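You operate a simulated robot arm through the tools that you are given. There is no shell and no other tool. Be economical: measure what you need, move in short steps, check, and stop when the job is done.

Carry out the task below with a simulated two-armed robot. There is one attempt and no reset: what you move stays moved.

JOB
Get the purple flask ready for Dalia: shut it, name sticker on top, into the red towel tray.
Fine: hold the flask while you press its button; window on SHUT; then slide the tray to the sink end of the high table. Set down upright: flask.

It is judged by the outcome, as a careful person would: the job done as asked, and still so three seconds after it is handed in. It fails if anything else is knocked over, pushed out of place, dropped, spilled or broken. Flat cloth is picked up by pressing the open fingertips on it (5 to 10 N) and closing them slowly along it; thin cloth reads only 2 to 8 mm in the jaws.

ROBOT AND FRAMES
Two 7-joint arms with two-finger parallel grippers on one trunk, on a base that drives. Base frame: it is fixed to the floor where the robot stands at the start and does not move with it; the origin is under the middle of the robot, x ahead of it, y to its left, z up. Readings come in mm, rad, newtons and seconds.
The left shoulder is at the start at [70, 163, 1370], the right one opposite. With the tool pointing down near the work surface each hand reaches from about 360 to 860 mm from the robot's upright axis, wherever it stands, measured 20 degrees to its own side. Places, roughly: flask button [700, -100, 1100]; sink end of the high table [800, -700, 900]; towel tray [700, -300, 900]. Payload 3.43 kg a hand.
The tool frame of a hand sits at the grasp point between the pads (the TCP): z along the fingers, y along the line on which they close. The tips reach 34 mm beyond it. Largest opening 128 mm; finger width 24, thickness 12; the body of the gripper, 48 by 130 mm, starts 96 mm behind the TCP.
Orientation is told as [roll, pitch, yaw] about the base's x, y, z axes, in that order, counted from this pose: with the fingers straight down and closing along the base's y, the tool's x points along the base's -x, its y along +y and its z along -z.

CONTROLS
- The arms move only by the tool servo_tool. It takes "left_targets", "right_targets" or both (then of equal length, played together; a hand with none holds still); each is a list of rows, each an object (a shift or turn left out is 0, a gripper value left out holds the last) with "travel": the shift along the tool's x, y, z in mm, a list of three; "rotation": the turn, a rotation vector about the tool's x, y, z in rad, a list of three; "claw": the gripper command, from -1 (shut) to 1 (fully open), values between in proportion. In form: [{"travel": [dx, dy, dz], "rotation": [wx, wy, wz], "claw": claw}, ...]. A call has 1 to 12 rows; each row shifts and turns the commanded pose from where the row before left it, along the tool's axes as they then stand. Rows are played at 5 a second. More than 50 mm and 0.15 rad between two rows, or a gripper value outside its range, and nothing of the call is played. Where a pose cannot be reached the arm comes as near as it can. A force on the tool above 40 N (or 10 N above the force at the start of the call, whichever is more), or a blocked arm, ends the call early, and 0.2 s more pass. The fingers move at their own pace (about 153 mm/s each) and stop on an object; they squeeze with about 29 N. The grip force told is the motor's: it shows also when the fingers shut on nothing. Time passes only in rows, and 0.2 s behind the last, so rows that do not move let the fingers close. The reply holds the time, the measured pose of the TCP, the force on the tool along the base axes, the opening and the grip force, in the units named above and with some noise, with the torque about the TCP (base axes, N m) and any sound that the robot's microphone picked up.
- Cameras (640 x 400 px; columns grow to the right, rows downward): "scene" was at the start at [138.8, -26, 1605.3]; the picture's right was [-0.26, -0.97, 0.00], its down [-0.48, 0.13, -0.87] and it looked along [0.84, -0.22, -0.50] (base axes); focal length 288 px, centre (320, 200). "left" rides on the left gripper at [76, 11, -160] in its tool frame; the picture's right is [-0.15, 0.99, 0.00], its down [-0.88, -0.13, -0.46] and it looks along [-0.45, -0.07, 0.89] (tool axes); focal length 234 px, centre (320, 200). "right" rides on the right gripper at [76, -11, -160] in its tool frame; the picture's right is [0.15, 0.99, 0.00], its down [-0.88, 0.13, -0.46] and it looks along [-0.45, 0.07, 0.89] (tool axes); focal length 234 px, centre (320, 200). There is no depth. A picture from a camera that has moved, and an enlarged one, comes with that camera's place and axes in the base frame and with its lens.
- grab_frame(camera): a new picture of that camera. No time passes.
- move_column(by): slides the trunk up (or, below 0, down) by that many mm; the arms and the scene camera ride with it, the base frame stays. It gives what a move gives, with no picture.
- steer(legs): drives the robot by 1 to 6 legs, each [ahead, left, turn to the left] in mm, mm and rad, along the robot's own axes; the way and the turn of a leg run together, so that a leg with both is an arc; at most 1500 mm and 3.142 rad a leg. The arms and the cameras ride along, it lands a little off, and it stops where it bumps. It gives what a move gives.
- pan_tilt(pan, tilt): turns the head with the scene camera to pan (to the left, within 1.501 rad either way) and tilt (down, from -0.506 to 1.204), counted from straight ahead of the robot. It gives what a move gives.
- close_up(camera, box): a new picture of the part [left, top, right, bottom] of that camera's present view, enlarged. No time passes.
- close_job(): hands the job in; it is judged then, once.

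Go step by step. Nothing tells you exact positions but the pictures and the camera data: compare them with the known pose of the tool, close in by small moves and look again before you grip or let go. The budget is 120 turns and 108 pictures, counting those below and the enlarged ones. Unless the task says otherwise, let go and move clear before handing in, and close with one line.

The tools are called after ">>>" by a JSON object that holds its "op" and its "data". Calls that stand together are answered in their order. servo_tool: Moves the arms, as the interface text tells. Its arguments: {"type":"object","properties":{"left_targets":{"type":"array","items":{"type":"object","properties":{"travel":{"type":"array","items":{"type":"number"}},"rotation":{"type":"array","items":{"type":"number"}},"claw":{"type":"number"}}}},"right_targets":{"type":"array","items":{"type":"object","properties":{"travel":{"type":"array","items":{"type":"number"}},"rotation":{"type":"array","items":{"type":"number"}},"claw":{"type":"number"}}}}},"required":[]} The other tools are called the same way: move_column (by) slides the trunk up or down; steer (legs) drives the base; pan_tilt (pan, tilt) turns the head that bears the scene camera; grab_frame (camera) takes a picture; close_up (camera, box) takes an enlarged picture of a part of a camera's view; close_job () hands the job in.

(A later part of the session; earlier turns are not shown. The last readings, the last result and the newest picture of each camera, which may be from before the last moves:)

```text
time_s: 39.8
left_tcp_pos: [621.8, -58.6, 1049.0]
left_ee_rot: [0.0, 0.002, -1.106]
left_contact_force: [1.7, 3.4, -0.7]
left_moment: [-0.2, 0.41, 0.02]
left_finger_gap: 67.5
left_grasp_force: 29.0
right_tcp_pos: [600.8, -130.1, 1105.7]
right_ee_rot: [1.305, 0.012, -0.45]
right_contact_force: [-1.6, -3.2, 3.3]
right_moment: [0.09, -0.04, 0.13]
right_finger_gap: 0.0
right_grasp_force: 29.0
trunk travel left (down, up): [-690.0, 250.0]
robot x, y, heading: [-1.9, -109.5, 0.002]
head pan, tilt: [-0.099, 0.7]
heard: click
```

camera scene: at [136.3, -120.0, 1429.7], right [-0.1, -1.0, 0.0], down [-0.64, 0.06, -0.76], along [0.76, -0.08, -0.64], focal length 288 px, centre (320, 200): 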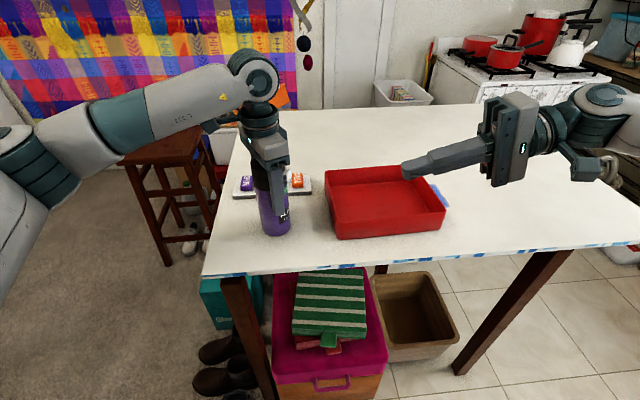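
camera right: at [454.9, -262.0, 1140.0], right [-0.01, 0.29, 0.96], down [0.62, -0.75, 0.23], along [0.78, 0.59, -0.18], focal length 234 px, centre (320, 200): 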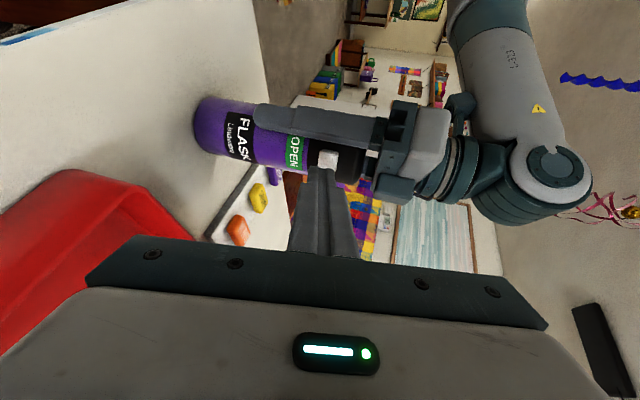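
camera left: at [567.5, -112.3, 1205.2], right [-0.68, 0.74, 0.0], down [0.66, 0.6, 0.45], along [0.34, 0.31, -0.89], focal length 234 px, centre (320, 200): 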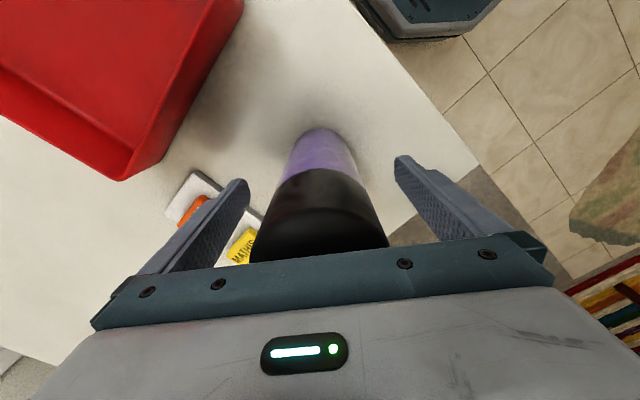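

A click was heard. I back off and check the window.

>>> {"op": "servo_tool", "data": {"right_targets": [{"travel": [0, 0, -5]}, {"travel": [0, 0, -10]}]}}

>>> {"op": "close_up", "data": {"camera": "right", "box": [190, 80, 400, 260]}}

```text
time_s: 40.4
left_tcp_pos: [623.4, -58.6, 1048.5]
left_ee_rot: [-0.001, -0.001, -1.107]
left_contact_force: [-0.7, -0.2, 0.7]
left_moment: [-0.04, 0.15, 0.02]
left_finger_gap: 67.6
left_grasp_force: 28.7
right_tcp_pos: [594.8, -144.5, 1109.6]
right_ee_rot: [1.303, 0.015, -0.447]
right_contact_force: [0.6, 1.0, -0.4]
right_moment: [-0.02, -0.01, 0.01]
right_finger_gap: 0.2
right_grasp_force: 29.3
trunk travel left (down, up): [-690.0, 250.0]
robot x, y, heading: [1.1, -110.8, 0.007]
head pan, tilt: [-0.099, 0.7]
```

```text
2.22 times, centred on (295, 170) of right
camera zoom: at [459.3, -251.6, 1142.2], right [-0.01, 0.29, 0.96], down [0.62, -0.75, 0.23], along [0.78, 0.6, -0.18], focal length 520 px, centre (376, 267)
```

zoom: 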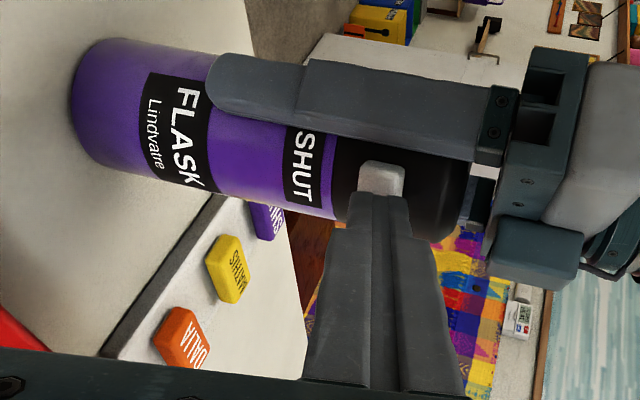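

The window reads SHUT. I retreat the right hand and restore it to fingers-down, clear on the right.

>>> {"op": "servo_tool", "data": {"right_targets": [{"travel": [0, 0, -40]}, {"travel": [0, 10, -40]}, {"travel": [0, 10, -40]}, {"travel": [0, 10, -40]}, {"rotation": [0, 0.143, -0.044]}, {"rotation": [0, 0.143, -0.044]}, {"rotation": [0, 0.143, -0.044]}, {"travel": [20, 0, -40]}, {"rotation": [0.145, 0, 0]}, {"rotation": [0.145, 0, 0]}, {"rotation": [0.145, 0, 0]}, {"rotation": [0.145, 0, 0]}]}}

>>> {"op": "servo_tool", "data": {"right_targets": [{"rotation": [0.145, 0, 0]}, {"rotation": [0.145, 0, 0]}, {"rotation": [0.145, 0, 0]}, {"rotation": [0.145, 0, 0]}, {"rotation": [0.145, 0, 0]}, {"travel": [10, -30, -20]}, {"travel": [10, -30, -20]}]}}

>>> {"op": "pan_tilt", "data": {"pan": -0.35, "tilt": 0.7}}

>>> {"op": "grab_frame", "data": {"camera": "scene"}}

```text
time_s: 43.0
left_tcp_pos: [622.8, -58.2, 1048.3]
left_ee_rot: [0.0, -0.002, -1.109]
left_contact_force: [-0.2, -0.6, 0.1]
left_moment: [-0.03, 0.13, -0.01]
left_finger_gap: 67.4
left_grasp_force: 28.8
right_tcp_pos: [511.3, -313.9, 1191.3]
right_ee_rot: [0.728, -0.004, 0.002]
right_contact_force: [-0.8, -0.1, -0.1]
right_moment: [0.01, 0.02, 0.03]
right_finger_gap: 0.0
right_grasp_force: 28.7
trunk travel left (down, up): [-690.0, 250.0]
robot x, y, heading: [3.9, -108.2, -0.001]
head pan, tilt: [-0.099, 0.7]
```

```text
time_s: 44.6
left_tcp_pos: [623.0, -58.7, 1049.8]
left_ee_rot: [0.0, 0.0, -1.108]
left_contact_force: [-0.4, 0.4, 0.0]
left_moment: [-0.11, -0.01, 0.01]
left_finger_gap: 67.2
left_grasp_force: 29.2
right_tcp_pos: [467.2, -547.9, 1132.2]
right_ee_rot: [0.325, -0.03, 0.041]
right_contact_force: [0.0, -0.5, 0.3]
right_moment: [-0.03, -0.01, -0.01]
right_finger_gap: 0.0
right_grasp_force: 29.1
right hand out of reach, approached as far as the arm can: row 1, 2, 3, 4, 5
trunk travel left (down, up): [-690.0, 250.0]
robot x, y, heading: [-0.3, -109.0, 0.001]
head pan, tilt: [-0.099, 0.7]
```

```text
time_s: 45.4
left_tcp_pos: [622.7, -59.5, 1049.8]
left_ee_rot: [0.001, 0.0, -1.109]
left_contact_force: [-1.2, 0.4, -0.5]
left_moment: [-0.11, 0.11, -0.03]
left_finger_gap: 67.2
left_grasp_force: 29.2
right_tcp_pos: [468.2, -546.2, 1132.2]
right_ee_rot: [0.326, -0.032, 0.04]
right_contact_force: [-0.1, 0.0, 0.6]
right_moment: [0.01, -0.03, -0.02]
right_finger_gap: 0.0
right_grasp_force: 29.1
trunk travel left (down, up): [-690.0, 250.0]
robot x, y, heading: [-1.6, -113.6, 0.002]
head pan, tilt: [-0.351, 0.7]
```

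```text
76 pictures are left
camera scene: at [131.2, -141.6, 1429.7], right [-0.34, -0.94, 0.0], down [-0.61, 0.22, -0.76], along [0.72, -0.26, -0.64], focal length 288 px, centre (320, 200)
```

scene: 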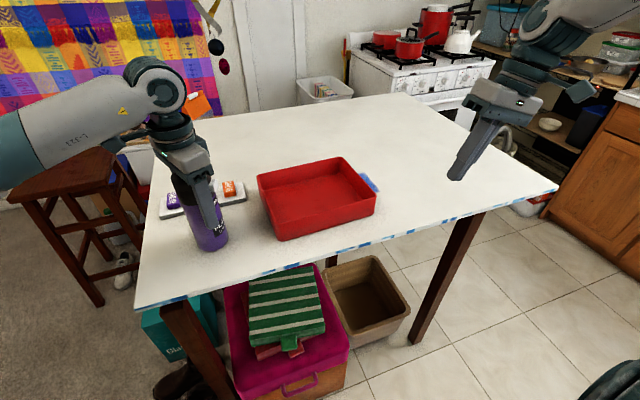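

The right hand is clear. I enlarge the tray to fix its corners.

>>> {"op": "close_up", "data": {"camera": "scene", "box": [150, 140, 400, 260]}}

```text
2.56 times, centred on (275, 200) of scene
camera zoom: at [131.2, -141.6, 1429.7], right [-0.34, -0.94, 0.0], down [-0.61, 0.22, -0.76], along [0.72, -0.26, -0.64], focal length 736 px, centre (435, 200)
```

zoom: 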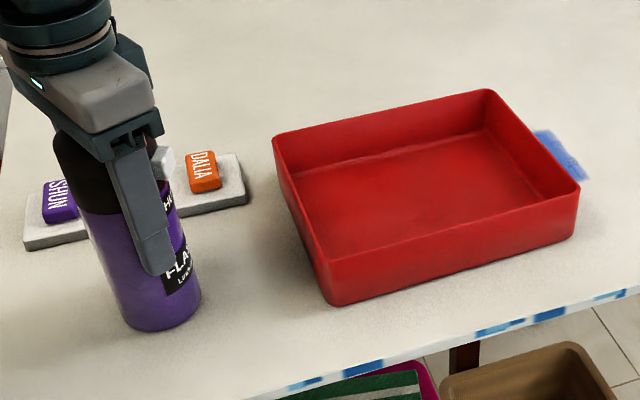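

Tray: x 578–782, y -446 to -203, rim z ≈ 990. I lift the flask 95 mm and strafe the robot 240 mm right so the flask hangs over the tray.

>>> {"op": "servo_tool", "data": {"left_targets": [{"travel": [0, 0, -15]}, {"travel": [0, 0, -40]}, {"travel": [0, 0, -40]}, {}]}}

>>> {"op": "steer", "data": {"legs": [[0, -240, 0]]}}

>>> {"op": "grab_frame", "data": {"camera": "scene"}}

```text
time_s: 46.4
left_tcp_pos: [621.0, -58.9, 1144.6]
left_ee_rot: [0.0, -0.001, -1.104]
left_contact_force: [-0.8, -0.4, -3.4]
left_moment: [0.01, 0.0, 0.04]
left_finger_gap: 67.2
left_grasp_force: 28.3
right_tcp_pos: [469.0, -548.2, 1131.6]
right_ee_rot: [0.324, -0.03, 0.04]
right_contact_force: [0.5, -0.7, 0.3]
right_moment: [-0.02, 0.02, 0.0]
right_finger_gap: 0.0
right_grasp_force: 28.7
trunk travel left (down, up): [-690.0, 250.0]
robot x, y, heading: [1.9, -113.4, 0.002]
head pan, tilt: [-0.351, 0.7]
```

```text
time_s: 48.1
left_tcp_pos: [621.2, -299.4, 1144.7]
left_ee_rot: [0.0, -0.003, -1.108]
left_contact_force: [0.2, -0.4, -3.4]
left_moment: [-0.01, 0.02, 0.0]
left_finger_gap: 67.4
left_grasp_force: 28.9
right_tcp_pos: [465.9, -785.5, 1132.8]
right_ee_rot: [0.325, -0.03, 0.037]
right_contact_force: [-0.2, 0.0, -0.2]
right_moment: [-0.01, 0.03, -0.03]
right_finger_gap: 0.2
right_grasp_force: 29.0
trunk travel left (down, up): [-690.0, 250.0]
robot x, y, heading: [1.8, -347.2, -0.004]
head pan, tilt: [-0.351, 0.7]
```

```text
74 pictures are left
camera scene: at [131.2, -379.0, 1429.7], right [-0.35, -0.94, 0.0], down [-0.6, 0.22, -0.76], along [0.72, -0.27, -0.64], focal length 288 px, centre (320, 200)
```

scene: 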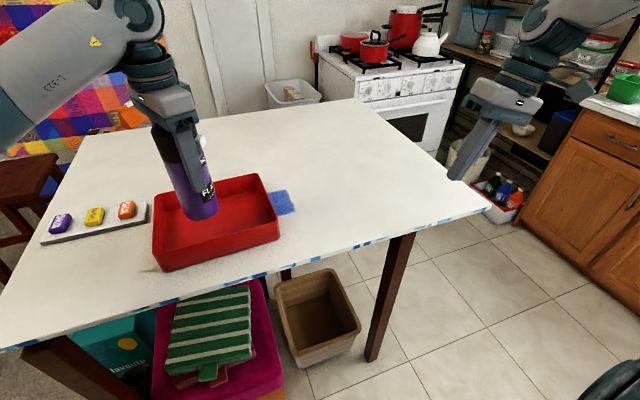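

The flask hangs over the tray. I move it 58 mm ahead to the tray's middle and lower it to just above the floor of the tray.

>>> {"op": "servo_tool", "data": {"left_targets": [{"travel": [-13, 26, 0]}, {"travel": [-13, 26, 0]}, {"travel": [0, 0, 30]}, {"travel": [0, 0, 30]}, {"travel": [0, 0, 24]}, {}]}}

>>> {"op": "close_up", "data": {"camera": "scene", "box": [130, 110, 310, 290]}}

```text
time_s: 49.5
left_tcp_pos: [620.6, -298.6, 1059.5]
left_ee_rot: [0.002, -0.004, -1.11]
left_contact_force: [-0.3, 0.6, -3.4]
left_moment: [0.01, 0.04, -0.01]
left_finger_gap: 67.6
left_grasp_force: 29.0
left hand out of reach, approached as far as the arm can: row 1, 2
right_tcp_pos: [466.9, -785.5, 1133.4]
right_ee_rot: [0.326, -0.03, 0.036]
right_contact_force: [-0.3, 0.1, 0.3]
right_moment: [-0.02, -0.03, 0.02]
right_finger_gap: 0.0
right_grasp_force: 28.8
trunk travel left (down, up): [-690.0, 250.0]
robot x, y, heading: [-3.7, -345.8, -0.004]
head pan, tilt: [-0.351, 0.7]
```

```text
2.22 times, centred on (220, 200) of scene
camera zoom: at [131.1, -380.0, 1429.7], right [-0.35, -0.94, 0.0], down [-0.6, 0.22, -0.76], along [0.72, -0.26, -0.64], focal length 639 px, centre (542, 200)
```

zoom: 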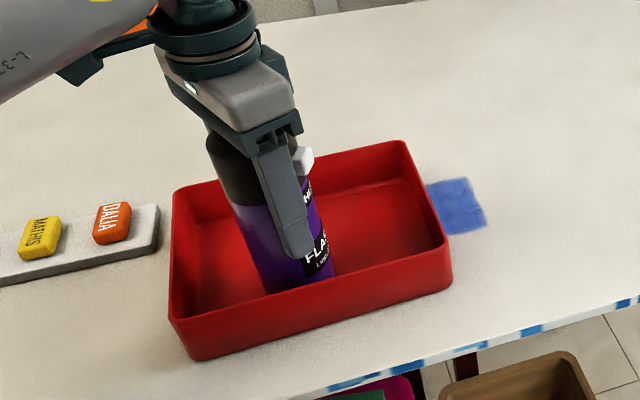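

The yaw limit stopped the forward shift. I turn the hand back somewhat and shift the flask into the tray's middle.

>>> {"op": "servo_tool", "data": {"left_targets": [{"rotation": [0, 0, -0.15]}, {"rotation": [0, 0, -0.15]}, {"rotation": [0, 0, -0.15]}, {"rotation": [0, 0, -0.15]}, {"travel": [-17.6, 6, 0]}, {"travel": [-17.6, 6, 0]}, {"travel": [-17.6, 6, 0]}, {}]}}

>>> {"op": "servo_tool", "data": {"left_targets": [{"travel": [0, 0, 3]}, {"travel": [0, 0, 2]}, {"travel": [0, 0, 2]}, {}]}}

```text
time_s: 51.3
left_tcp_pos: [674.8, -308.7, 1062.1]
left_ee_rot: [-0.002, -0.002, -0.51]
left_contact_force: [-0.2, 0.2, -3.6]
left_moment: [-0.02, -0.02, 0.0]
left_finger_gap: 67.6
left_grasp_force: 29.1
right_tcp_pos: [465.4, -786.6, 1132.3]
right_ee_rot: [0.324, -0.03, 0.037]
right_contact_force: [0.0, -0.2, 0.0]
right_moment: [-0.01, 0.02, 0.03]
right_finger_gap: 0.0
right_grasp_force: 29.0
trunk travel left (down, up): [-690.0, 250.0]
robot x, y, heading: [1.8, -345.2, -0.005]
head pan, tilt: [-0.351, 0.7]
```

```text
time_s: 52.3
left_tcp_pos: [675.3, -309.3, 1054.4]
left_ee_rot: [-0.001, -0.003, -0.51]
left_contact_force: [-0.6, -0.2, -0.9]
left_moment: [-0.05, 0.12, 0.0]
left_finger_gap: 67.5
left_grasp_force: 28.6
right_tcp_pos: [466.2, -786.9, 1132.9]
right_ee_rot: [0.325, -0.031, 0.036]
right_contact_force: [0.4, -0.5, -0.3]
right_moment: [0.03, 0.02, -0.04]
right_finger_gap: 0.0
right_grasp_force: 28.9
trunk travel left (down, up): [-690.0, 250.0]
robot x, y, heading: [0.0, -348.7, -0.002]
head pan, tilt: [-0.351, 0.7]
```

The weight is coming onto the tray. I lower 1 mm more, open gently, and rise clear.

>>> {"op": "servo_tool", "data": {"left_targets": [{"travel": [0, 0, 1]}, {"claw": 0.15}, {"claw": 0.3}, {"claw": 0.6}, {"claw": 1}, {"travel": [0, 0, -20]}, {"travel": [0, 0, -40]}, {"travel": [0, 0, -45]}, {"travel": [0, 0, -45]}]}}

>>> {"op": "grab_frame", "data": {"camera": "left"}}

>>> {"op": "grab_frame", "data": {"camera": "scene"}}

```text
time_s: 54.3
left_tcp_pos: [672.3, -311.1, 1203.9]
left_ee_rot: [0.001, -0.002, -0.51]
left_contact_force: [-0.6, 0.6, 0.2]
left_moment: [0.0, 0.0, -0.04]
left_finger_gap: 128.1
left_grasp_force: 0.0
right_tcp_pos: [465.1, -787.3, 1132.5]
right_ee_rot: [0.324, -0.031, 0.034]
right_contact_force: [0.0, -0.2, -0.5]
right_moment: [0.02, -0.02, -0.02]
right_finger_gap: 0.0
right_grasp_force: 28.9
trunk travel left (down, up): [-690.0, 250.0]
robot x, y, heading: [0.2, -346.8, -0.003]
head pan, tilt: [-0.351, 0.7]
```

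```text
72 pictures are left
camera left: at [611.3, -264.8, 1362.2], right [0.61, 0.79, 0.0], down [0.7, -0.54, 0.46], along [0.36, -0.28, -0.89], focal length 234 px, centre (320, 200)
```

left: 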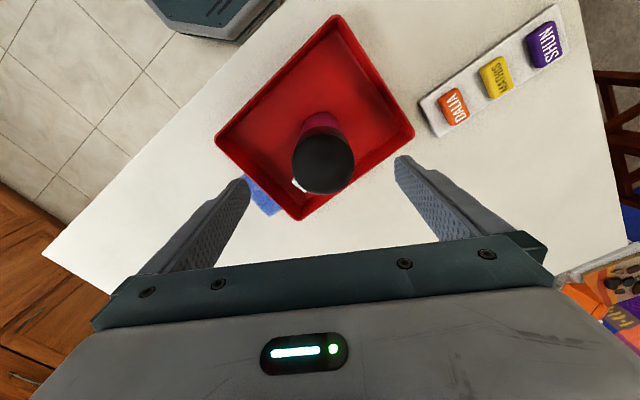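

```text
71 pictures are left
camera scene: at [129.6, -380.4, 1429.7], right [-0.35, -0.94, 0.0], down [-0.6, 0.22, -0.77], along [0.72, -0.26, -0.64], focal length 288 px, centre (320, 200)
```

scene: 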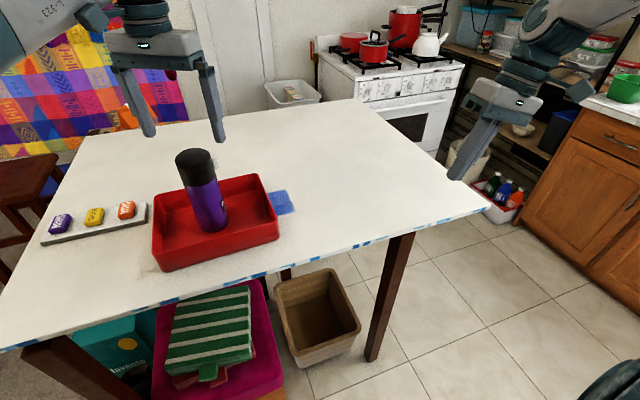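

The flask stands upright in the tray. The DALIA sticker is at about (773,-120); I move the left hand above it with yaw 0.

>>> {"op": "servo_tool", "data": {"left_targets": [{"rotation": [0, 0, -0.128]}, {"rotation": [0, 0, -0.128]}, {"rotation": [0, 0, -0.128]}, {"rotation": [0, 0, -0.128]}, {"travel": [-20, 38, 0]}, {"travel": [-20, 38, 0]}, {"travel": [-20, 38, 0]}, {"travel": [-20, 38, 0]}, {"travel": [-20, 38, 0]}]}}

>>> {"op": "grab_frame", "data": {"camera": "left"}}

```text
time_s: 56.3
left_tcp_pos: [775.9, -118.6, 1203.9]
left_ee_rot: [0.0, -0.001, 0.002]
left_contact_force: [0.1, 0.6, 1.0]
left_moment: [0.0, 0.0, 0.02]
left_finger_gap: 128.1
left_grasp_force: 0.0
right_tcp_pos: [466.4, -786.0, 1131.4]
right_ee_rot: [0.324, -0.03, 0.036]
right_contact_force: [-0.3, -0.5, 0.9]
right_moment: [-0.02, -0.02, 0.02]
right_finger_gap: 0.2
right_grasp_force: 28.5
trunk travel left (down, up): [-690.0, 250.0]
robot x, y, heading: [1.0, -346.5, -0.005]
head pan, tilt: [-0.351, 0.7]
```

```text
70 pictures are left
camera left: at [700.0, -107.2, 1362.5], right [0.14, 0.99, 0.0], down [0.88, -0.13, 0.46], along [0.45, -0.07, -0.89], focal length 234 px, centre (320, 200)
```

left: 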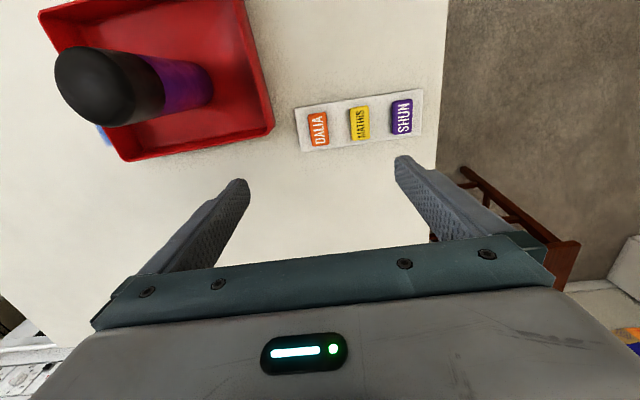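

Sticker at about (772,-122), aligned with y; MATHIS is 69 mm away so I pre-open to about 58 mm and descend partway.

>>> {"op": "servo_tool", "data": {"left_targets": [{"travel": [4, -3, 40], "claw": -0.1}, {"travel": [0, 0, 45]}, {"travel": [0, 0, 45]}, {"travel": [0, 0, 45]}, {}]}}

>>> {"op": "grab_frame", "data": {"camera": "left"}}

>>> {"op": "pan_tilt", "data": {"pan": 0.2, "tilt": 0.6}}

>>> {"op": "grab_frame", "data": {"camera": "scene"}}

```text
time_s: 57.5
left_tcp_pos: [770.3, -122.9, 1025.5]
left_ee_rot: [0.0, -0.001, 0.001]
left_contact_force: [0.0, -0.3, -0.7]
left_moment: [0.02, -0.03, 0.01]
left_finger_gap: 57.4
left_grasp_force: 0.0
right_tcp_pos: [464.8, -786.8, 1132.5]
right_ee_rot: [0.327, -0.031, 0.036]
right_contact_force: [0.8, 0.2, -0.1]
right_moment: [0.0, 0.01, 0.03]
right_finger_gap: 0.0
right_grasp_force: 28.9
trunk travel left (down, up): [-690.0, 250.0]
robot x, y, heading: [0.9, -347.4, -0.004]
head pan, tilt: [-0.351, 0.7]
```

```text
69 pictures are left
camera left: at [694.0, -112.5, 1184.5], right [0.14, 0.99, 0.0], down [0.88, -0.13, 0.46], along [0.45, -0.07, -0.89], focal length 234 px, centre (320, 200)
```

left: 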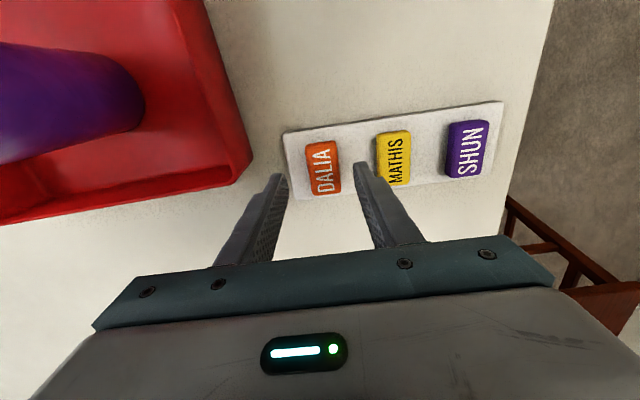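

```text
time_s: 58.5
left_tcp_pos: [769.0, -121.6, 1026.6]
left_ee_rot: [0.0, -0.001, 0.002]
left_contact_force: [0.1, -0.4, -0.6]
left_moment: [-0.01, 0.0, 0.0]
left_finger_gap: 57.7
left_grasp_force: 0.0
right_tcp_pos: [465.5, -786.2, 1132.5]
right_ee_rot: [0.324, -0.028, 0.037]
right_contact_force: [-0.1, -0.1, -0.1]
right_moment: [-0.01, -0.01, 0.02]
right_finger_gap: 0.0
right_grasp_force: 29.0
trunk travel left (down, up): [-690.0, 250.0]
robot x, y, heading: [-0.4, -345.7, -0.005]
head pan, tilt: [0.201, 0.6]
```

```text
68 pictures are left
camera scene: at [137.9, -333.1, 1438.3], right [0.2, -0.98, 0.0], down [-0.55, -0.11, -0.82], along [0.81, 0.16, -0.57], focal length 288 px, centre (320, 200)
```

scene: 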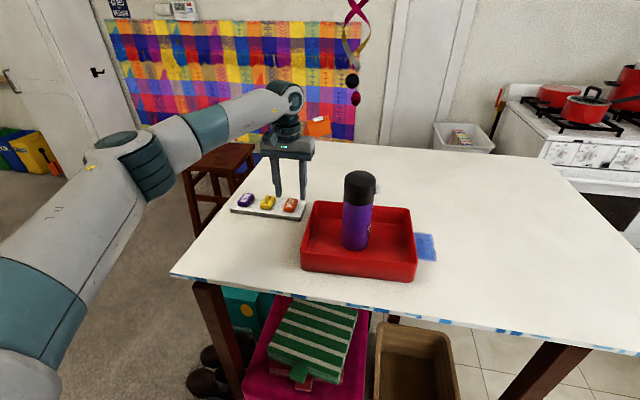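

>>> {"op": "close_up", "data": {"camera": "scene", "box": [225, 150, 325, 225]}}

>>> {"op": "close_up", "data": {"camera": "left", "box": [260, 110, 430, 220]}}

```text
5.33 times, centred on (275, 188) of scene
camera zoom: at [137.9, -333.1, 1438.3], right [0.2, -0.98, 0.0], down [-0.55, -0.11, -0.82], along [0.81, 0.16, -0.57], focal length 1534 px, centre (560, 267)
```

zoom: 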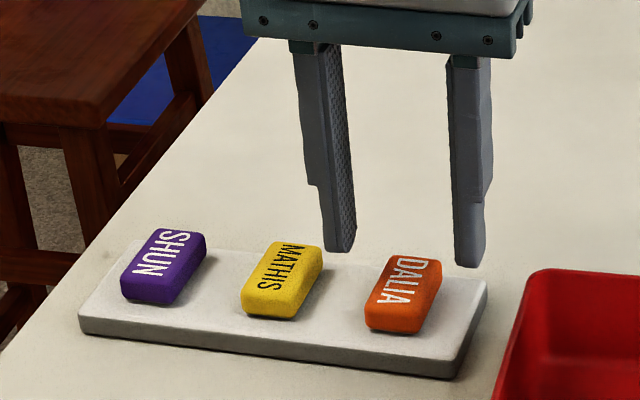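

```text
3.64 times, centred on (345, 165) of left
camera zoom: at [694.7, -112.1, 1184.4], right [0.14, 0.99, 0.0], down [0.88, -0.13, 0.46], along [0.45, -0.07, -0.89], focal length 852 px, centre (229, 327)
```

zoom: 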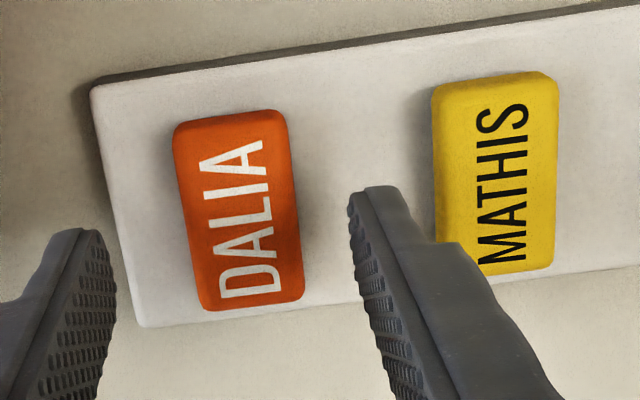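

The sticker is a block about 30 × 48 × 12 mm on a 12 mm card. I descend so the tips sit about 4 mm above the card and close.

>>> {"op": "servo_tool", "data": {"left_targets": [{"travel": [-2, -1, 20]}, {"travel": [0, 0, 12]}, {"travel": [0, 0, 4]}, {"claw": -0.3}, {"claw": -0.5}, {"claw": -1}, {}]}}

>>> {"op": "close_up", "data": {"camera": "left", "box": [260, 110, 430, 220]}}

```text
time_s: 60.1
left_tcp_pos: [773.2, -121.8, 990.9]
left_ee_rot: [-0.001, -0.003, 0.003]
left_contact_force: [-0.5, 1.5, 0.1]
left_moment: [0.03, -0.01, 0.0]
left_finger_gap: 27.6
left_grasp_force: 29.2
right_tcp_pos: [466.0, -786.7, 1133.4]
right_ee_rot: [0.327, -0.031, 0.036]
right_contact_force: [-0.5, 0.3, 0.6]
right_moment: [0.05, -0.01, -0.02]
right_finger_gap: 0.0
right_grasp_force: 28.9
trunk travel left (down, up): [-690.0, 250.0]
robot x, y, heading: [1.8, -350.2, -0.006]
head pan, tilt: [0.201, 0.6]
```

```text
3.64 times, centred on (345, 165) of left
camera zoom: at [696.4, -112.0, 1149.8], right [0.14, 0.99, 0.0], down [0.88, -0.13, 0.46], along [0.45, -0.07, -0.89], focal length 852 px, centre (229, 327)
```

zoom: 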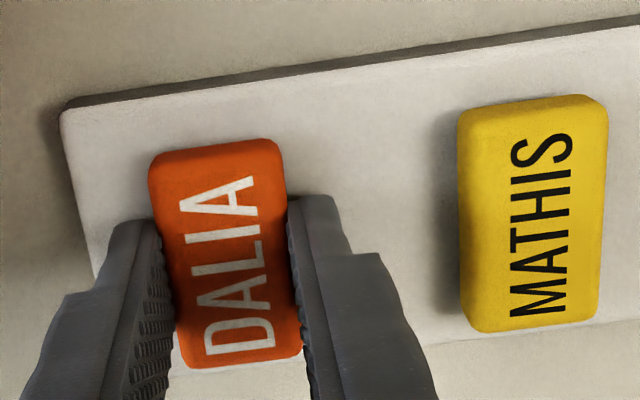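

Gripped at 27.6 mm wide. I lift it slowly and check that the card stays put.

>>> {"op": "servo_tool", "data": {"left_targets": [{"travel": [0, 0, -3]}, {"travel": [0, 0, -5]}, {"travel": [0, 0, -10]}, {"travel": [0, 0, -40]}, {"travel": [0, 0, -45]}]}}

>>> {"op": "grab_frame", "data": {"camera": "left"}}

>>> {"op": "grab_frame", "data": {"camera": "scene"}}

```text
time_s: 61.3
left_tcp_pos: [773.2, -124.0, 1095.0]
left_ee_rot: [0.0, -0.003, 0.002]
left_contact_force: [0.7, -0.1, -0.5]
left_moment: [0.02, -0.01, -0.02]
left_finger_gap: 27.7
left_grasp_force: 29.2
right_tcp_pos: [466.5, -786.9, 1132.3]
right_ee_rot: [0.327, -0.03, 0.037]
right_contact_force: [-0.1, -0.9, 0.5]
right_moment: [0.01, 0.01, 0.03]
right_finger_gap: 0.1
right_grasp_force: 29.2
trunk travel left (down, up): [-690.0, 250.0]
robot x, y, heading: [-1.0, -349.1, -0.008]
head pan, tilt: [0.201, 0.6]
```

```text
64 pictures are left
camera left: at [697.0, -114.3, 1253.5], right [0.14, 0.99, 0.0], down [0.88, -0.13, 0.46], along [0.45, -0.07, -0.89], focal length 234 px, centre (320, 200)
```

left: 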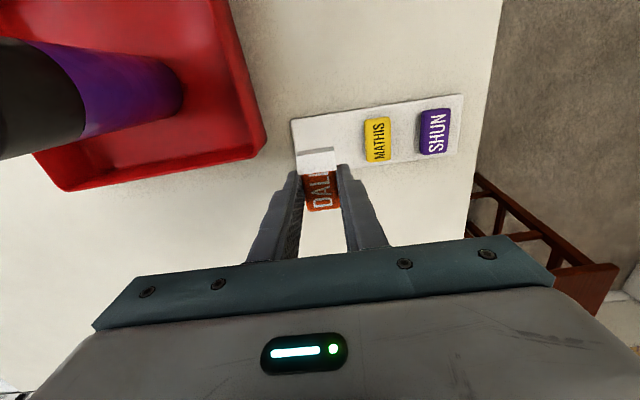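

```text
63 pictures are left
camera scene: at [136.8, -334.0, 1438.3], right [0.2, -0.98, 0.0], down [-0.55, -0.11, -0.83], along [0.81, 0.16, -0.56], focal length 288 px, centre (320, 200)
```

scene: 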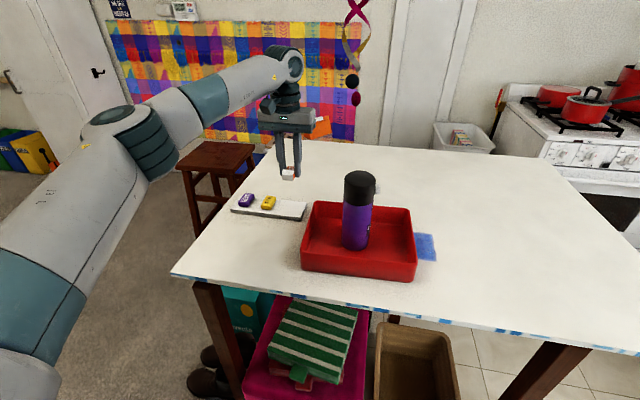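

>>> {"op": "close_up", "data": {"camera": "left", "box": [270, 110, 390, 230]}}

>>> {"op": "close_up", "data": {"camera": "scene", "box": [230, 120, 330, 220]}}

```text
3.33 times, centred on (330, 170) of left
camera zoom: at [697.0, -114.3, 1253.5], right [0.14, 0.99, 0.0], down [0.88, -0.13, 0.46], along [0.45, -0.07, -0.89], focal length 781 px, centre (287, 300)
```

zoom: 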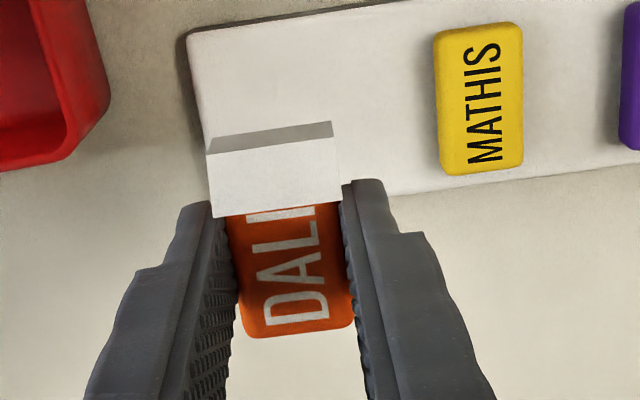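

```text
4.00 times, centred on (280, 170) of scene
camera zoom: at [136.8, -334.0, 1438.3], right [0.2, -0.98, 0.0], down [-0.55, -0.11, -0.83], along [0.81, 0.16, -0.56], focal length 1150 px, centre (480, 320)
```

zoom: 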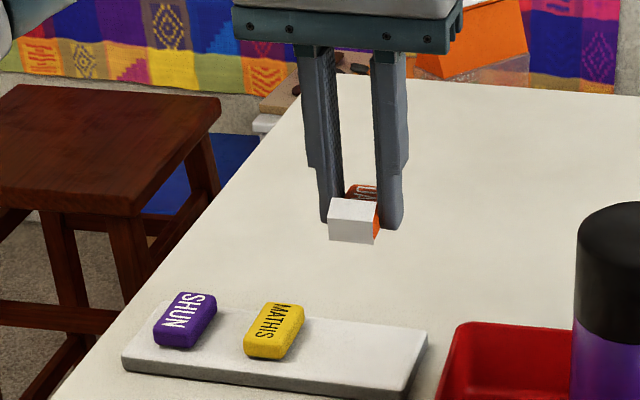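

A white box-like piece covers the sticker's near end now. I enlarge further to understand it.

>>> {"op": "close_up", "data": {"camera": "scene", "box": [272, 155, 307, 185]}}

>>> {"op": "close_up", "data": {"camera": "left", "box": [290, 140, 360, 215]}}

```text
13.33 times, centred on (290, 170) of scene
camera zoom: at [136.8, -334.0, 1438.3], right [0.2, -0.98, 0.0], down [-0.55, -0.11, -0.83], along [0.81, 0.16, -0.56], focal length 3835 px, centre (727, 600)
```

zoom: 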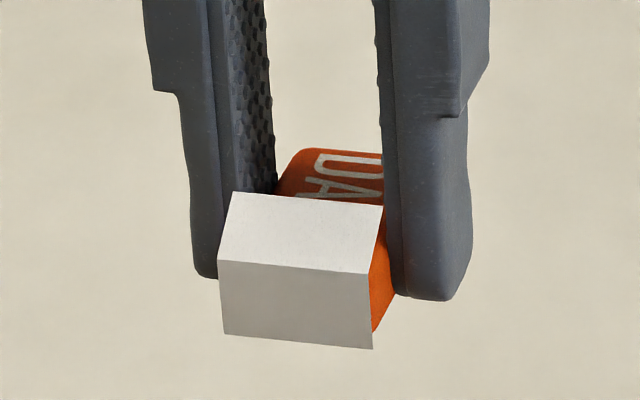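

```text
5.33 times, centred on (325, 178) of left
camera zoom: at [697.0, -114.3, 1253.5], right [0.14, 0.99, 0.0], down [0.88, -0.13, 0.46], along [0.45, -0.07, -0.89], focal length 1249 px, centre (293, 320)
```

zoom: 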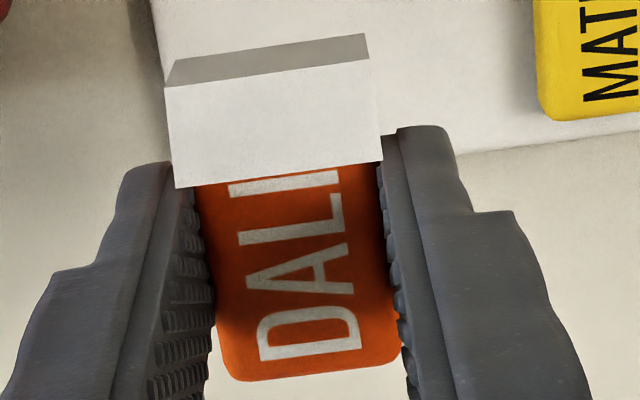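

It looks like a paper liner wrapped around the end with a pull tab — likely peel-off backing. I bring the left hand to the middle and turn the right hand to view the underside.

>>> {"op": "servo_tool", "data": {"left_targets": [{"travel": [24.7, -23.7, -26.4]}, {"travel": [24.7, -23.7, -26.4]}, {"travel": [24.7, -23.7, -26.4]}, {"travel": [24.7, -23.7, -26.4]}, {"travel": [24.7, -23.7, -26.4]}, {"travel": [24.7, -23.7, -26.4]}, {"travel": [24.7, -23.7, -26.4]}, {}, {}, {}, {}], "right_targets": [{"travel": [-9, 40, -5]}, {"travel": [-9, 40, -5]}, {"travel": [-9, 40, -5]}, {"travel": [-9, 40, -5]}, {"rotation": [-0.145, 0, 0]}, {"rotation": [-0.145, 0, 0]}, {"rotation": [-0.145, 0, 0]}, {"rotation": [-0.145, 0, 0]}, {"rotation": [-0.145, 0, 0]}, {"rotation": [-0.145, 0, 0]}, {"rotation": [-0.1, 0, 0]}]}}

>>> {"op": "servo_tool", "data": {"right_targets": [{"rotation": [0, -0.143, 0.044]}, {"rotation": [0, -0.143, 0.044]}, {"rotation": [0, -0.143, 0.044]}]}}

>>> {"op": "grab_frame", "data": {"camera": "right"}}

```text
time_s: 63.7
left_tcp_pos: [601.3, -290.5, 1279.1]
left_ee_rot: [-0.001, -0.002, 0.002]
left_contact_force: [-0.5, -0.2, 0.0]
left_moment: [0.01, 0.02, -0.03]
left_finger_gap: 27.7
left_grasp_force: 28.9
right_tcp_pos: [491.4, -720.3, 1174.4]
right_ee_rot: [1.296, -0.031, 0.037]
right_contact_force: [0.7, 0.8, -0.5]
right_moment: [0.02, 0.04, 0.0]
right_finger_gap: 0.0
right_grasp_force: 28.8
right hand out of reach, approached as far as the arm can: row 2, 3, 4
trunk travel left (down, up): [-690.0, 250.0]
robot x, y, heading: [-0.1, -348.7, -0.002]
head pan, tilt: [0.201, 0.6]
```

```text
time_s: 64.5
left_tcp_pos: [597.7, -289.7, 1279.9]
left_ee_rot: [-0.001, -0.002, 0.002]
left_contact_force: [-0.5, 0.4, -0.1]
left_moment: [-0.01, -0.05, -0.01]
left_finger_gap: 27.7
left_grasp_force: 29.3
right_tcp_pos: [489.5, -720.5, 1176.0]
right_ee_rot: [1.306, -0.018, -0.414]
right_contact_force: [-0.8, -1.0, 0.4]
right_moment: [0.01, -0.03, -0.04]
right_finger_gap: 0.0
right_grasp_force: 28.8
trunk travel left (down, up): [-690.0, 250.0]
robot x, y, heading: [-1.0, -350.1, -0.002]
head pan, tilt: [0.201, 0.6]
```

```text
58 pictures are left
camera right: at [356.1, -832.2, 1205.8], right [-0.05, 0.3, 0.95], down [0.64, -0.72, 0.26], along [0.77, 0.62, -0.16], focal length 234 px, centre (320, 200)
```

right: 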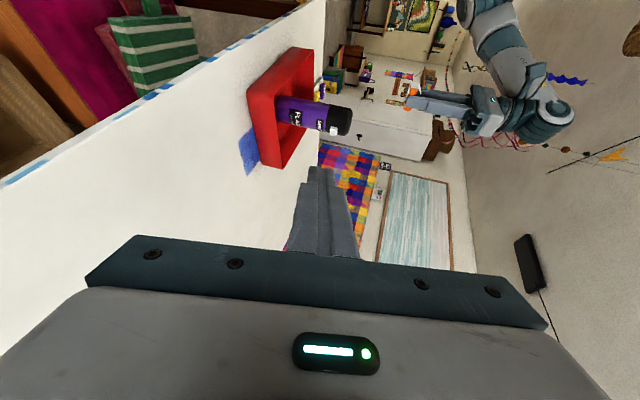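

>>> {"op": "close_up", "data": {"camera": "right", "box": [390, 70, 450, 120]}}

>>> {"op": "pan_tilt", "data": {"pan": 0.1, "tilt": 0.4}}

>>> {"op": "grab_frame", "data": {"camera": "scene"}}

```text
8.00 times, centred on (420, 95) of right
camera zoom: at [356.1, -832.2, 1205.8], right [-0.05, 0.3, 0.95], down [0.64, -0.72, 0.26], along [0.77, 0.62, -0.16], focal length 1873 px, centre (-480, 1040)
```

zoom: 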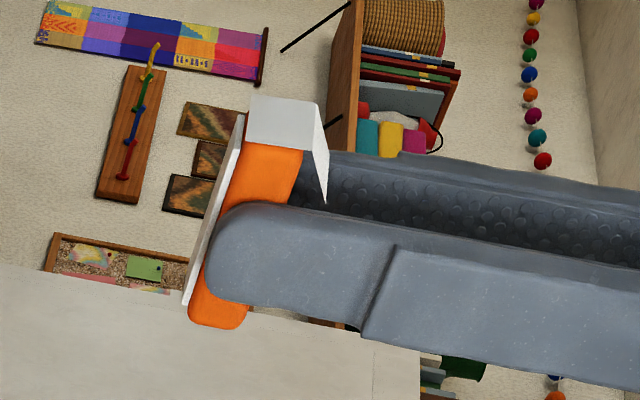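

```text
time_s: 65.2
left_tcp_pos: [599.9, -288.6, 1278.9]
left_ee_rot: [-0.002, -0.001, 0.001]
left_contact_force: [0.3, -1.1, -0.5]
left_moment: [0.03, 0.01, 0.0]
left_finger_gap: 27.7
left_grasp_force: 28.6
right_tcp_pos: [489.9, -721.1, 1175.9]
right_ee_rot: [1.305, -0.017, -0.412]
right_contact_force: [0.8, 0.2, 0.4]
right_moment: [-0.03, 0.0, 0.0]
right_finger_gap: 0.1
right_grasp_force: 28.8
trunk travel left (down, up): [-690.0, 250.0]
robot x, y, heading: [3.1, -350.6, -0.009]
head pan, tilt: [0.099, 0.4]
```

```text
56 pictures are left
camera scene: at [143.5, -341.6, 1456.5], right [0.1, -1.0, 0.0], down [-0.39, -0.04, -0.92], along [0.92, 0.09, -0.39], focal length 288 px, centre (320, 200)
```

scene: 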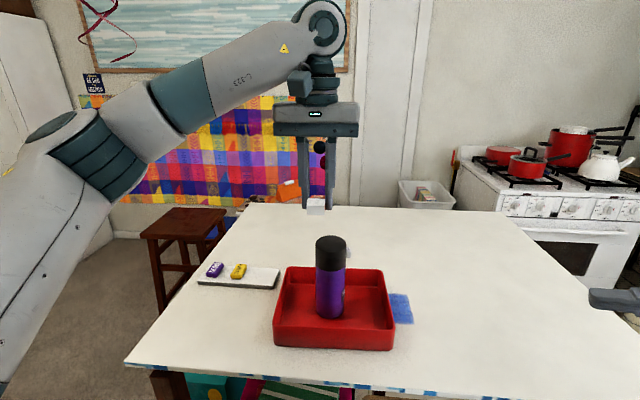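

The liner is a U-shaped paper: under the sticker, up around the near end, and folded over the top as a tab. It should be peeled off toward that end, so I turn the left hand so the tab faces the right hand, and bring the right hand up with open fingers.

>>> {"op": "servo_tool", "data": {"left_targets": [{"travel": [30, -11, 39]}, {"rotation": [0, 0, -0.15]}, {"rotation": [0, 0, -0.15]}, {"rotation": [0, 0, -0.15]}, {"rotation": [0, 0, -0.15]}, {"rotation": [0, 0, -0.15]}, {"rotation": [0, 0, -0.15]}, {"rotation": [0, 0, -0.15]}], "right_targets": [{"travel": [13.5, 17, 36], "claw": 0}, {"travel": [13.5, 17, 36]}, {"travel": [13.5, 17, 36]}, {"travel": [13.5, 17, 36]}, {"travel": [13.5, 17, 36]}, {}, {}, {}]}}

```text
refused: row 1 steps farther than a row can; nothing moved
```

>>> {"op": "servo_tool", "data": {"left_targets": [{"travel": [15, -6, 20]}, {"travel": [15, -5, 19], "rotation": [0, 0, -0.15]}, {"rotation": [0, 0, -0.15]}, {"rotation": [0, 0, -0.15]}, {"rotation": [0, 0, -0.15]}, {"rotation": [0, 0, -0.15]}, {"rotation": [0, 0, -0.15]}, {"rotation": [0, 0, -0.15]}], "right_targets": [{"travel": [13.5, 17, 36], "claw": 0}, {"travel": [13.5, 17, 36]}, {"travel": [13.5, 17, 36]}, {"travel": [13.5, 17, 36]}, {"travel": [13.5, 17, 36]}, {}, {}, {}]}}

```text
time_s: 67.0
left_tcp_pos: [569.4, -299.4, 1240.3]
left_ee_rot: [-0.002, -0.001, 1.054]
left_contact_force: [0.4, 0.8, -0.3]
left_moment: [-0.01, 0.01, 0.0]
left_finger_gap: 27.7
left_grasp_force: 29.1
right_tcp_pos: [508.4, -513.0, 1211.8]
right_ee_rot: [1.305, -0.018, -0.412]
right_contact_force: [0.5, 0.4, -0.5]
right_moment: [0.0, 0.0, -0.01]
right_finger_gap: 64.1
right_grasp_force: 0.1
trunk travel left (down, up): [-690.0, 250.0]
robot x, y, heading: [-1.6, -347.9, -0.001]
head pan, tilt: [0.099, 0.4]
```

Both hands respond well. I bring the right hand to a standoff in line with the tab.

>>> {"op": "servo_tool", "data": {"right_targets": [{"travel": [13.8, 16.6, 35.6]}, {"travel": [13.8, 16.6, 35.6]}, {"travel": [13.8, 16.6, 35.6]}, {"rotation": [0, -0.097, 0.026]}]}}

>>> {"op": "grab_frame", "data": {"camera": "right"}}

>>> {"op": "grab_frame", "data": {"camera": "scene"}}

```text
time_s: 68.0
left_tcp_pos: [569.3, -299.6, 1240.5]
left_ee_rot: [-0.001, 0.0, 1.053]
left_contact_force: [-0.5, -0.2, 0.5]
left_moment: [-0.03, 0.01, -0.01]
left_finger_gap: 27.6
left_grasp_force: 29.0
right_tcp_pos: [514.0, -391.1, 1230.4]
right_ee_rot: [1.308, -0.019, -0.513]
right_contact_force: [-0.5, -0.7, 0.7]
right_moment: [-0.01, -0.05, 0.0]
right_finger_gap: 64.1
right_grasp_force: 0.0
trunk travel left (down, up): [-690.0, 250.0]
robot x, y, heading: [-1.1, -344.7, -0.007]
head pan, tilt: [0.099, 0.4]
```

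```text
55 pictures are left
camera right: at [370.1, -488.7, 1258.5], right [-0.02, 0.3, 0.95], down [0.56, -0.78, 0.26], along [0.83, 0.54, -0.16], focal length 234 px, centre (320, 200)
```

right: 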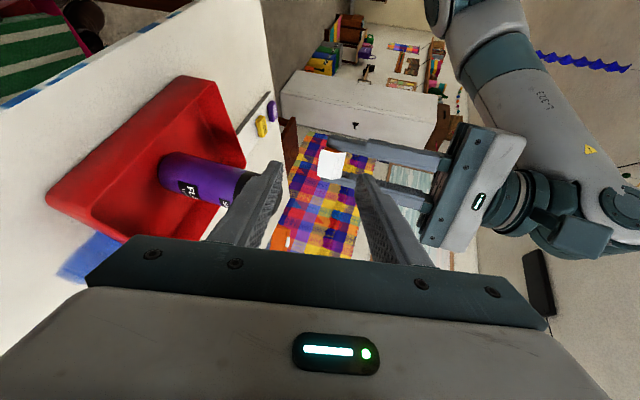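

```text
54 pictures are left
camera scene: at [142.0, -341.4, 1456.6], right [0.1, -1.0, 0.0], down [-0.39, -0.04, -0.92], along [0.92, 0.09, -0.39], focal length 288 px, centre (320, 200)
```

scene: 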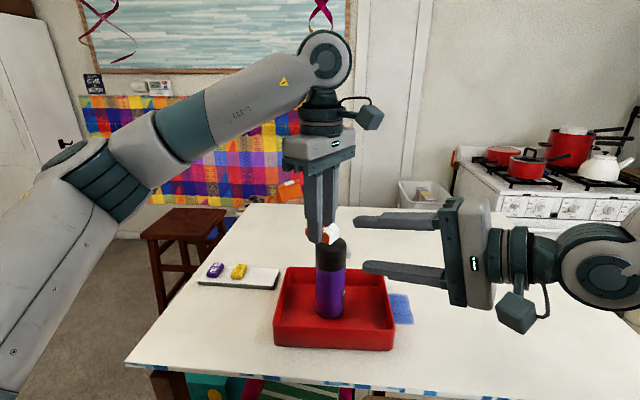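

>>> {"op": "close_up", "data": {"camera": "right", "box": [230, 110, 410, 240]}}

>>> {"op": "close_up", "data": {"camera": "scene", "box": [290, 180, 430, 290]}}

```text
3.08 times, centred on (320, 175) of right
camera zoom: at [370.1, -488.7, 1258.5], right [-0.02, 0.3, 0.95], down [0.56, -0.78, 0.26], along [0.83, 0.54, -0.16], focal length 720 px, centre (320, 277)
```

zoom: 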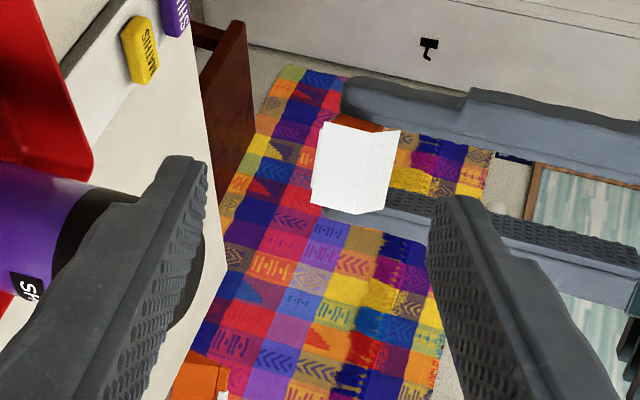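

```text
3.64 times, centred on (360, 235) of scene
camera zoom: at [142.0, -341.4, 1456.6], right [0.1, -1.0, 0.0], down [-0.39, -0.04, -0.92], along [0.92, 0.09, -0.39], focal length 1046 px, centre (174, 73)
```

zoom: 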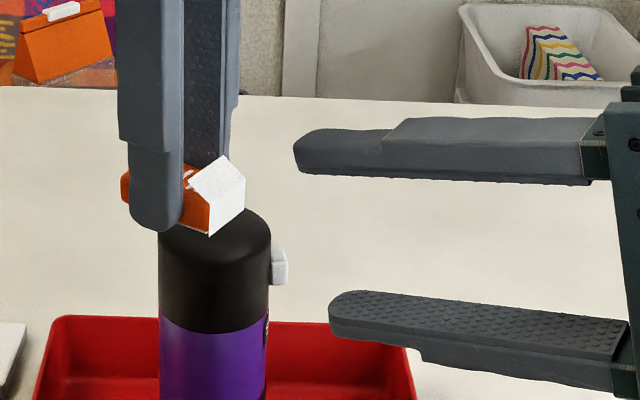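

The tab is about 7 mm above the tool line. I shift and close in to near contact, then look again.

>>> {"op": "servo_tool", "data": {"right_targets": [{"travel": [-3, 7, 0]}, {"travel": [0, 0, 20]}, {"travel": [0, 0, 14]}]}}

>>> {"op": "close_up", "data": {"camera": "right", "box": [230, 110, 410, 240]}}

>>> {"op": "close_up", "data": {"camera": "scene", "box": [290, 190, 390, 270]}}

```text
time_s: 68.8
left_tcp_pos: [570.5, -300.0, 1239.1]
left_ee_rot: [0.0, 0.001, 1.053]
left_contact_force: [-0.2, 0.0, 0.1]
left_moment: [0.03, 0.02, -0.05]
left_finger_gap: 27.9
left_grasp_force: 28.7
right_tcp_pos: [534.9, -362.8, 1226.5]
right_ee_rot: [1.307, -0.015, -0.513]
right_contact_force: [-0.4, 0.5, -0.5]
right_moment: [-0.03, 0.01, 0.03]
right_finger_gap: 64.2
right_grasp_force: 0.1
trunk travel left (down, up): [-690.0, 250.0]
robot x, y, heading: [2.0, -347.1, -0.004]
head pan, tilt: [0.099, 0.4]
```

```text
3.08 times, centred on (320, 175) of right
camera zoom: at [391.5, -461.4, 1256.1], right [-0.02, 0.3, 0.95], down [0.56, -0.78, 0.26], along [0.83, 0.54, -0.16], focal length 720 px, centre (320, 277)
```

zoom: 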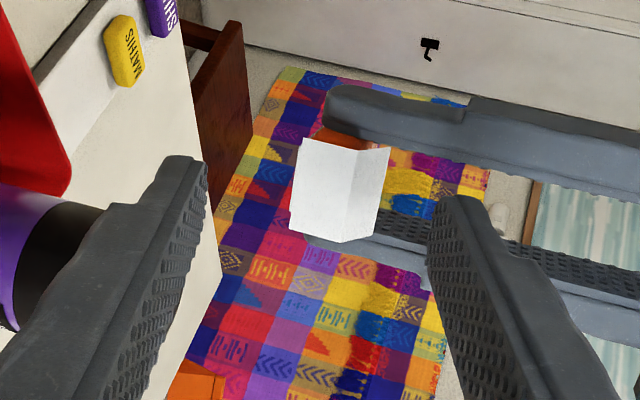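

```text
5.00 times, centred on (340, 230) of scene
camera zoom: at [144.5, -341.8, 1456.4], right [0.1, -1.0, 0.0], down [-0.39, -0.04, -0.92], along [0.92, 0.09, -0.39], focal length 1438 px, centre (220, 50)
```

zoom: 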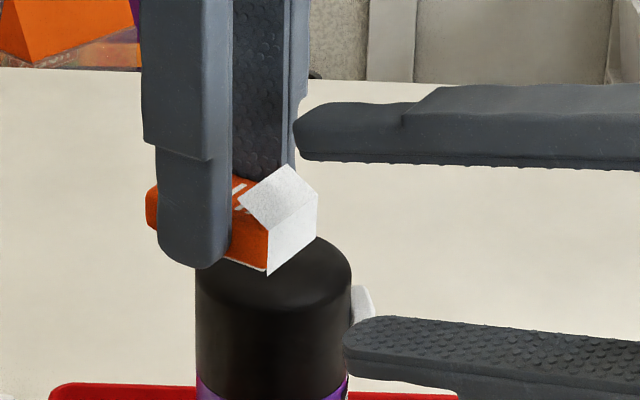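

Aligned well laterally and vertically. I advance 24 mm to overlap the tab by about 9 mm, then look.

>>> {"op": "servo_tool", "data": {"right_targets": [{"travel": [0, 0, 12], "claw": -0.2}, {"travel": [0, 0, 8]}, {"travel": [0, 0, 4]}]}}

>>> {"op": "close_up", "data": {"camera": "right", "box": [230, 110, 410, 240]}}

>>> {"op": "close_up", "data": {"camera": "scene", "box": [290, 190, 390, 270]}}

```text
time_s: 69.6
left_tcp_pos: [570.9, -300.1, 1239.7]
left_ee_rot: [-0.002, -0.001, 1.053]
left_contact_force: [0.5, 0.2, 0.9]
left_moment: [0.02, 0.02, -0.01]
left_finger_gap: 27.8
left_grasp_force: 29.6
right_tcp_pos: [544.1, -340.2, 1222.5]
right_ee_rot: [1.307, -0.017, -0.511]
right_contact_force: [1.0, 0.2, 0.1]
right_moment: [0.0, -0.01, -0.03]
right_finger_gap: 51.1
right_grasp_force: 0.0
trunk travel left (down, up): [-690.0, 250.0]
robot x, y, heading: [2.5, -347.4, -0.002]
head pan, tilt: [0.099, 0.4]
```

```text
3.08 times, centred on (320, 175) of right
camera zoom: at [401.2, -439.6, 1250.3], right [-0.02, 0.3, 0.95], down [0.56, -0.78, 0.26], along [0.83, 0.54, -0.16], focal length 720 px, centre (320, 277)
```

zoom: 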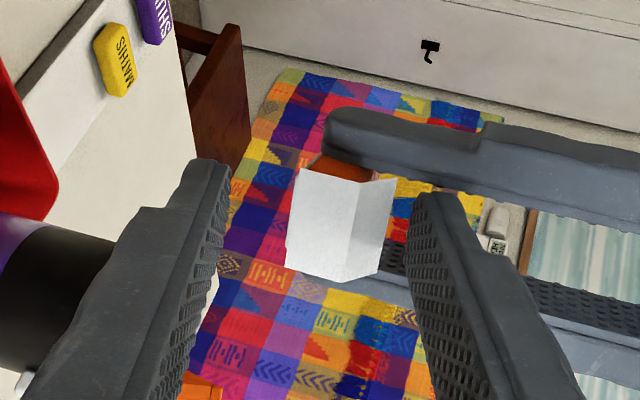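

```text
5.00 times, centred on (340, 230) of scene
camera zoom: at [142.9, -341.3, 1456.6], right [0.1, -1.0, 0.0], down [-0.39, -0.04, -0.92], along [0.92, 0.09, -0.39], focal length 1438 px, centre (220, 50)
```

zoom: 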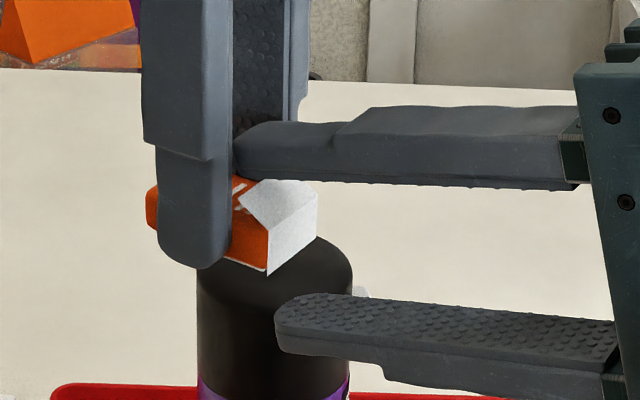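

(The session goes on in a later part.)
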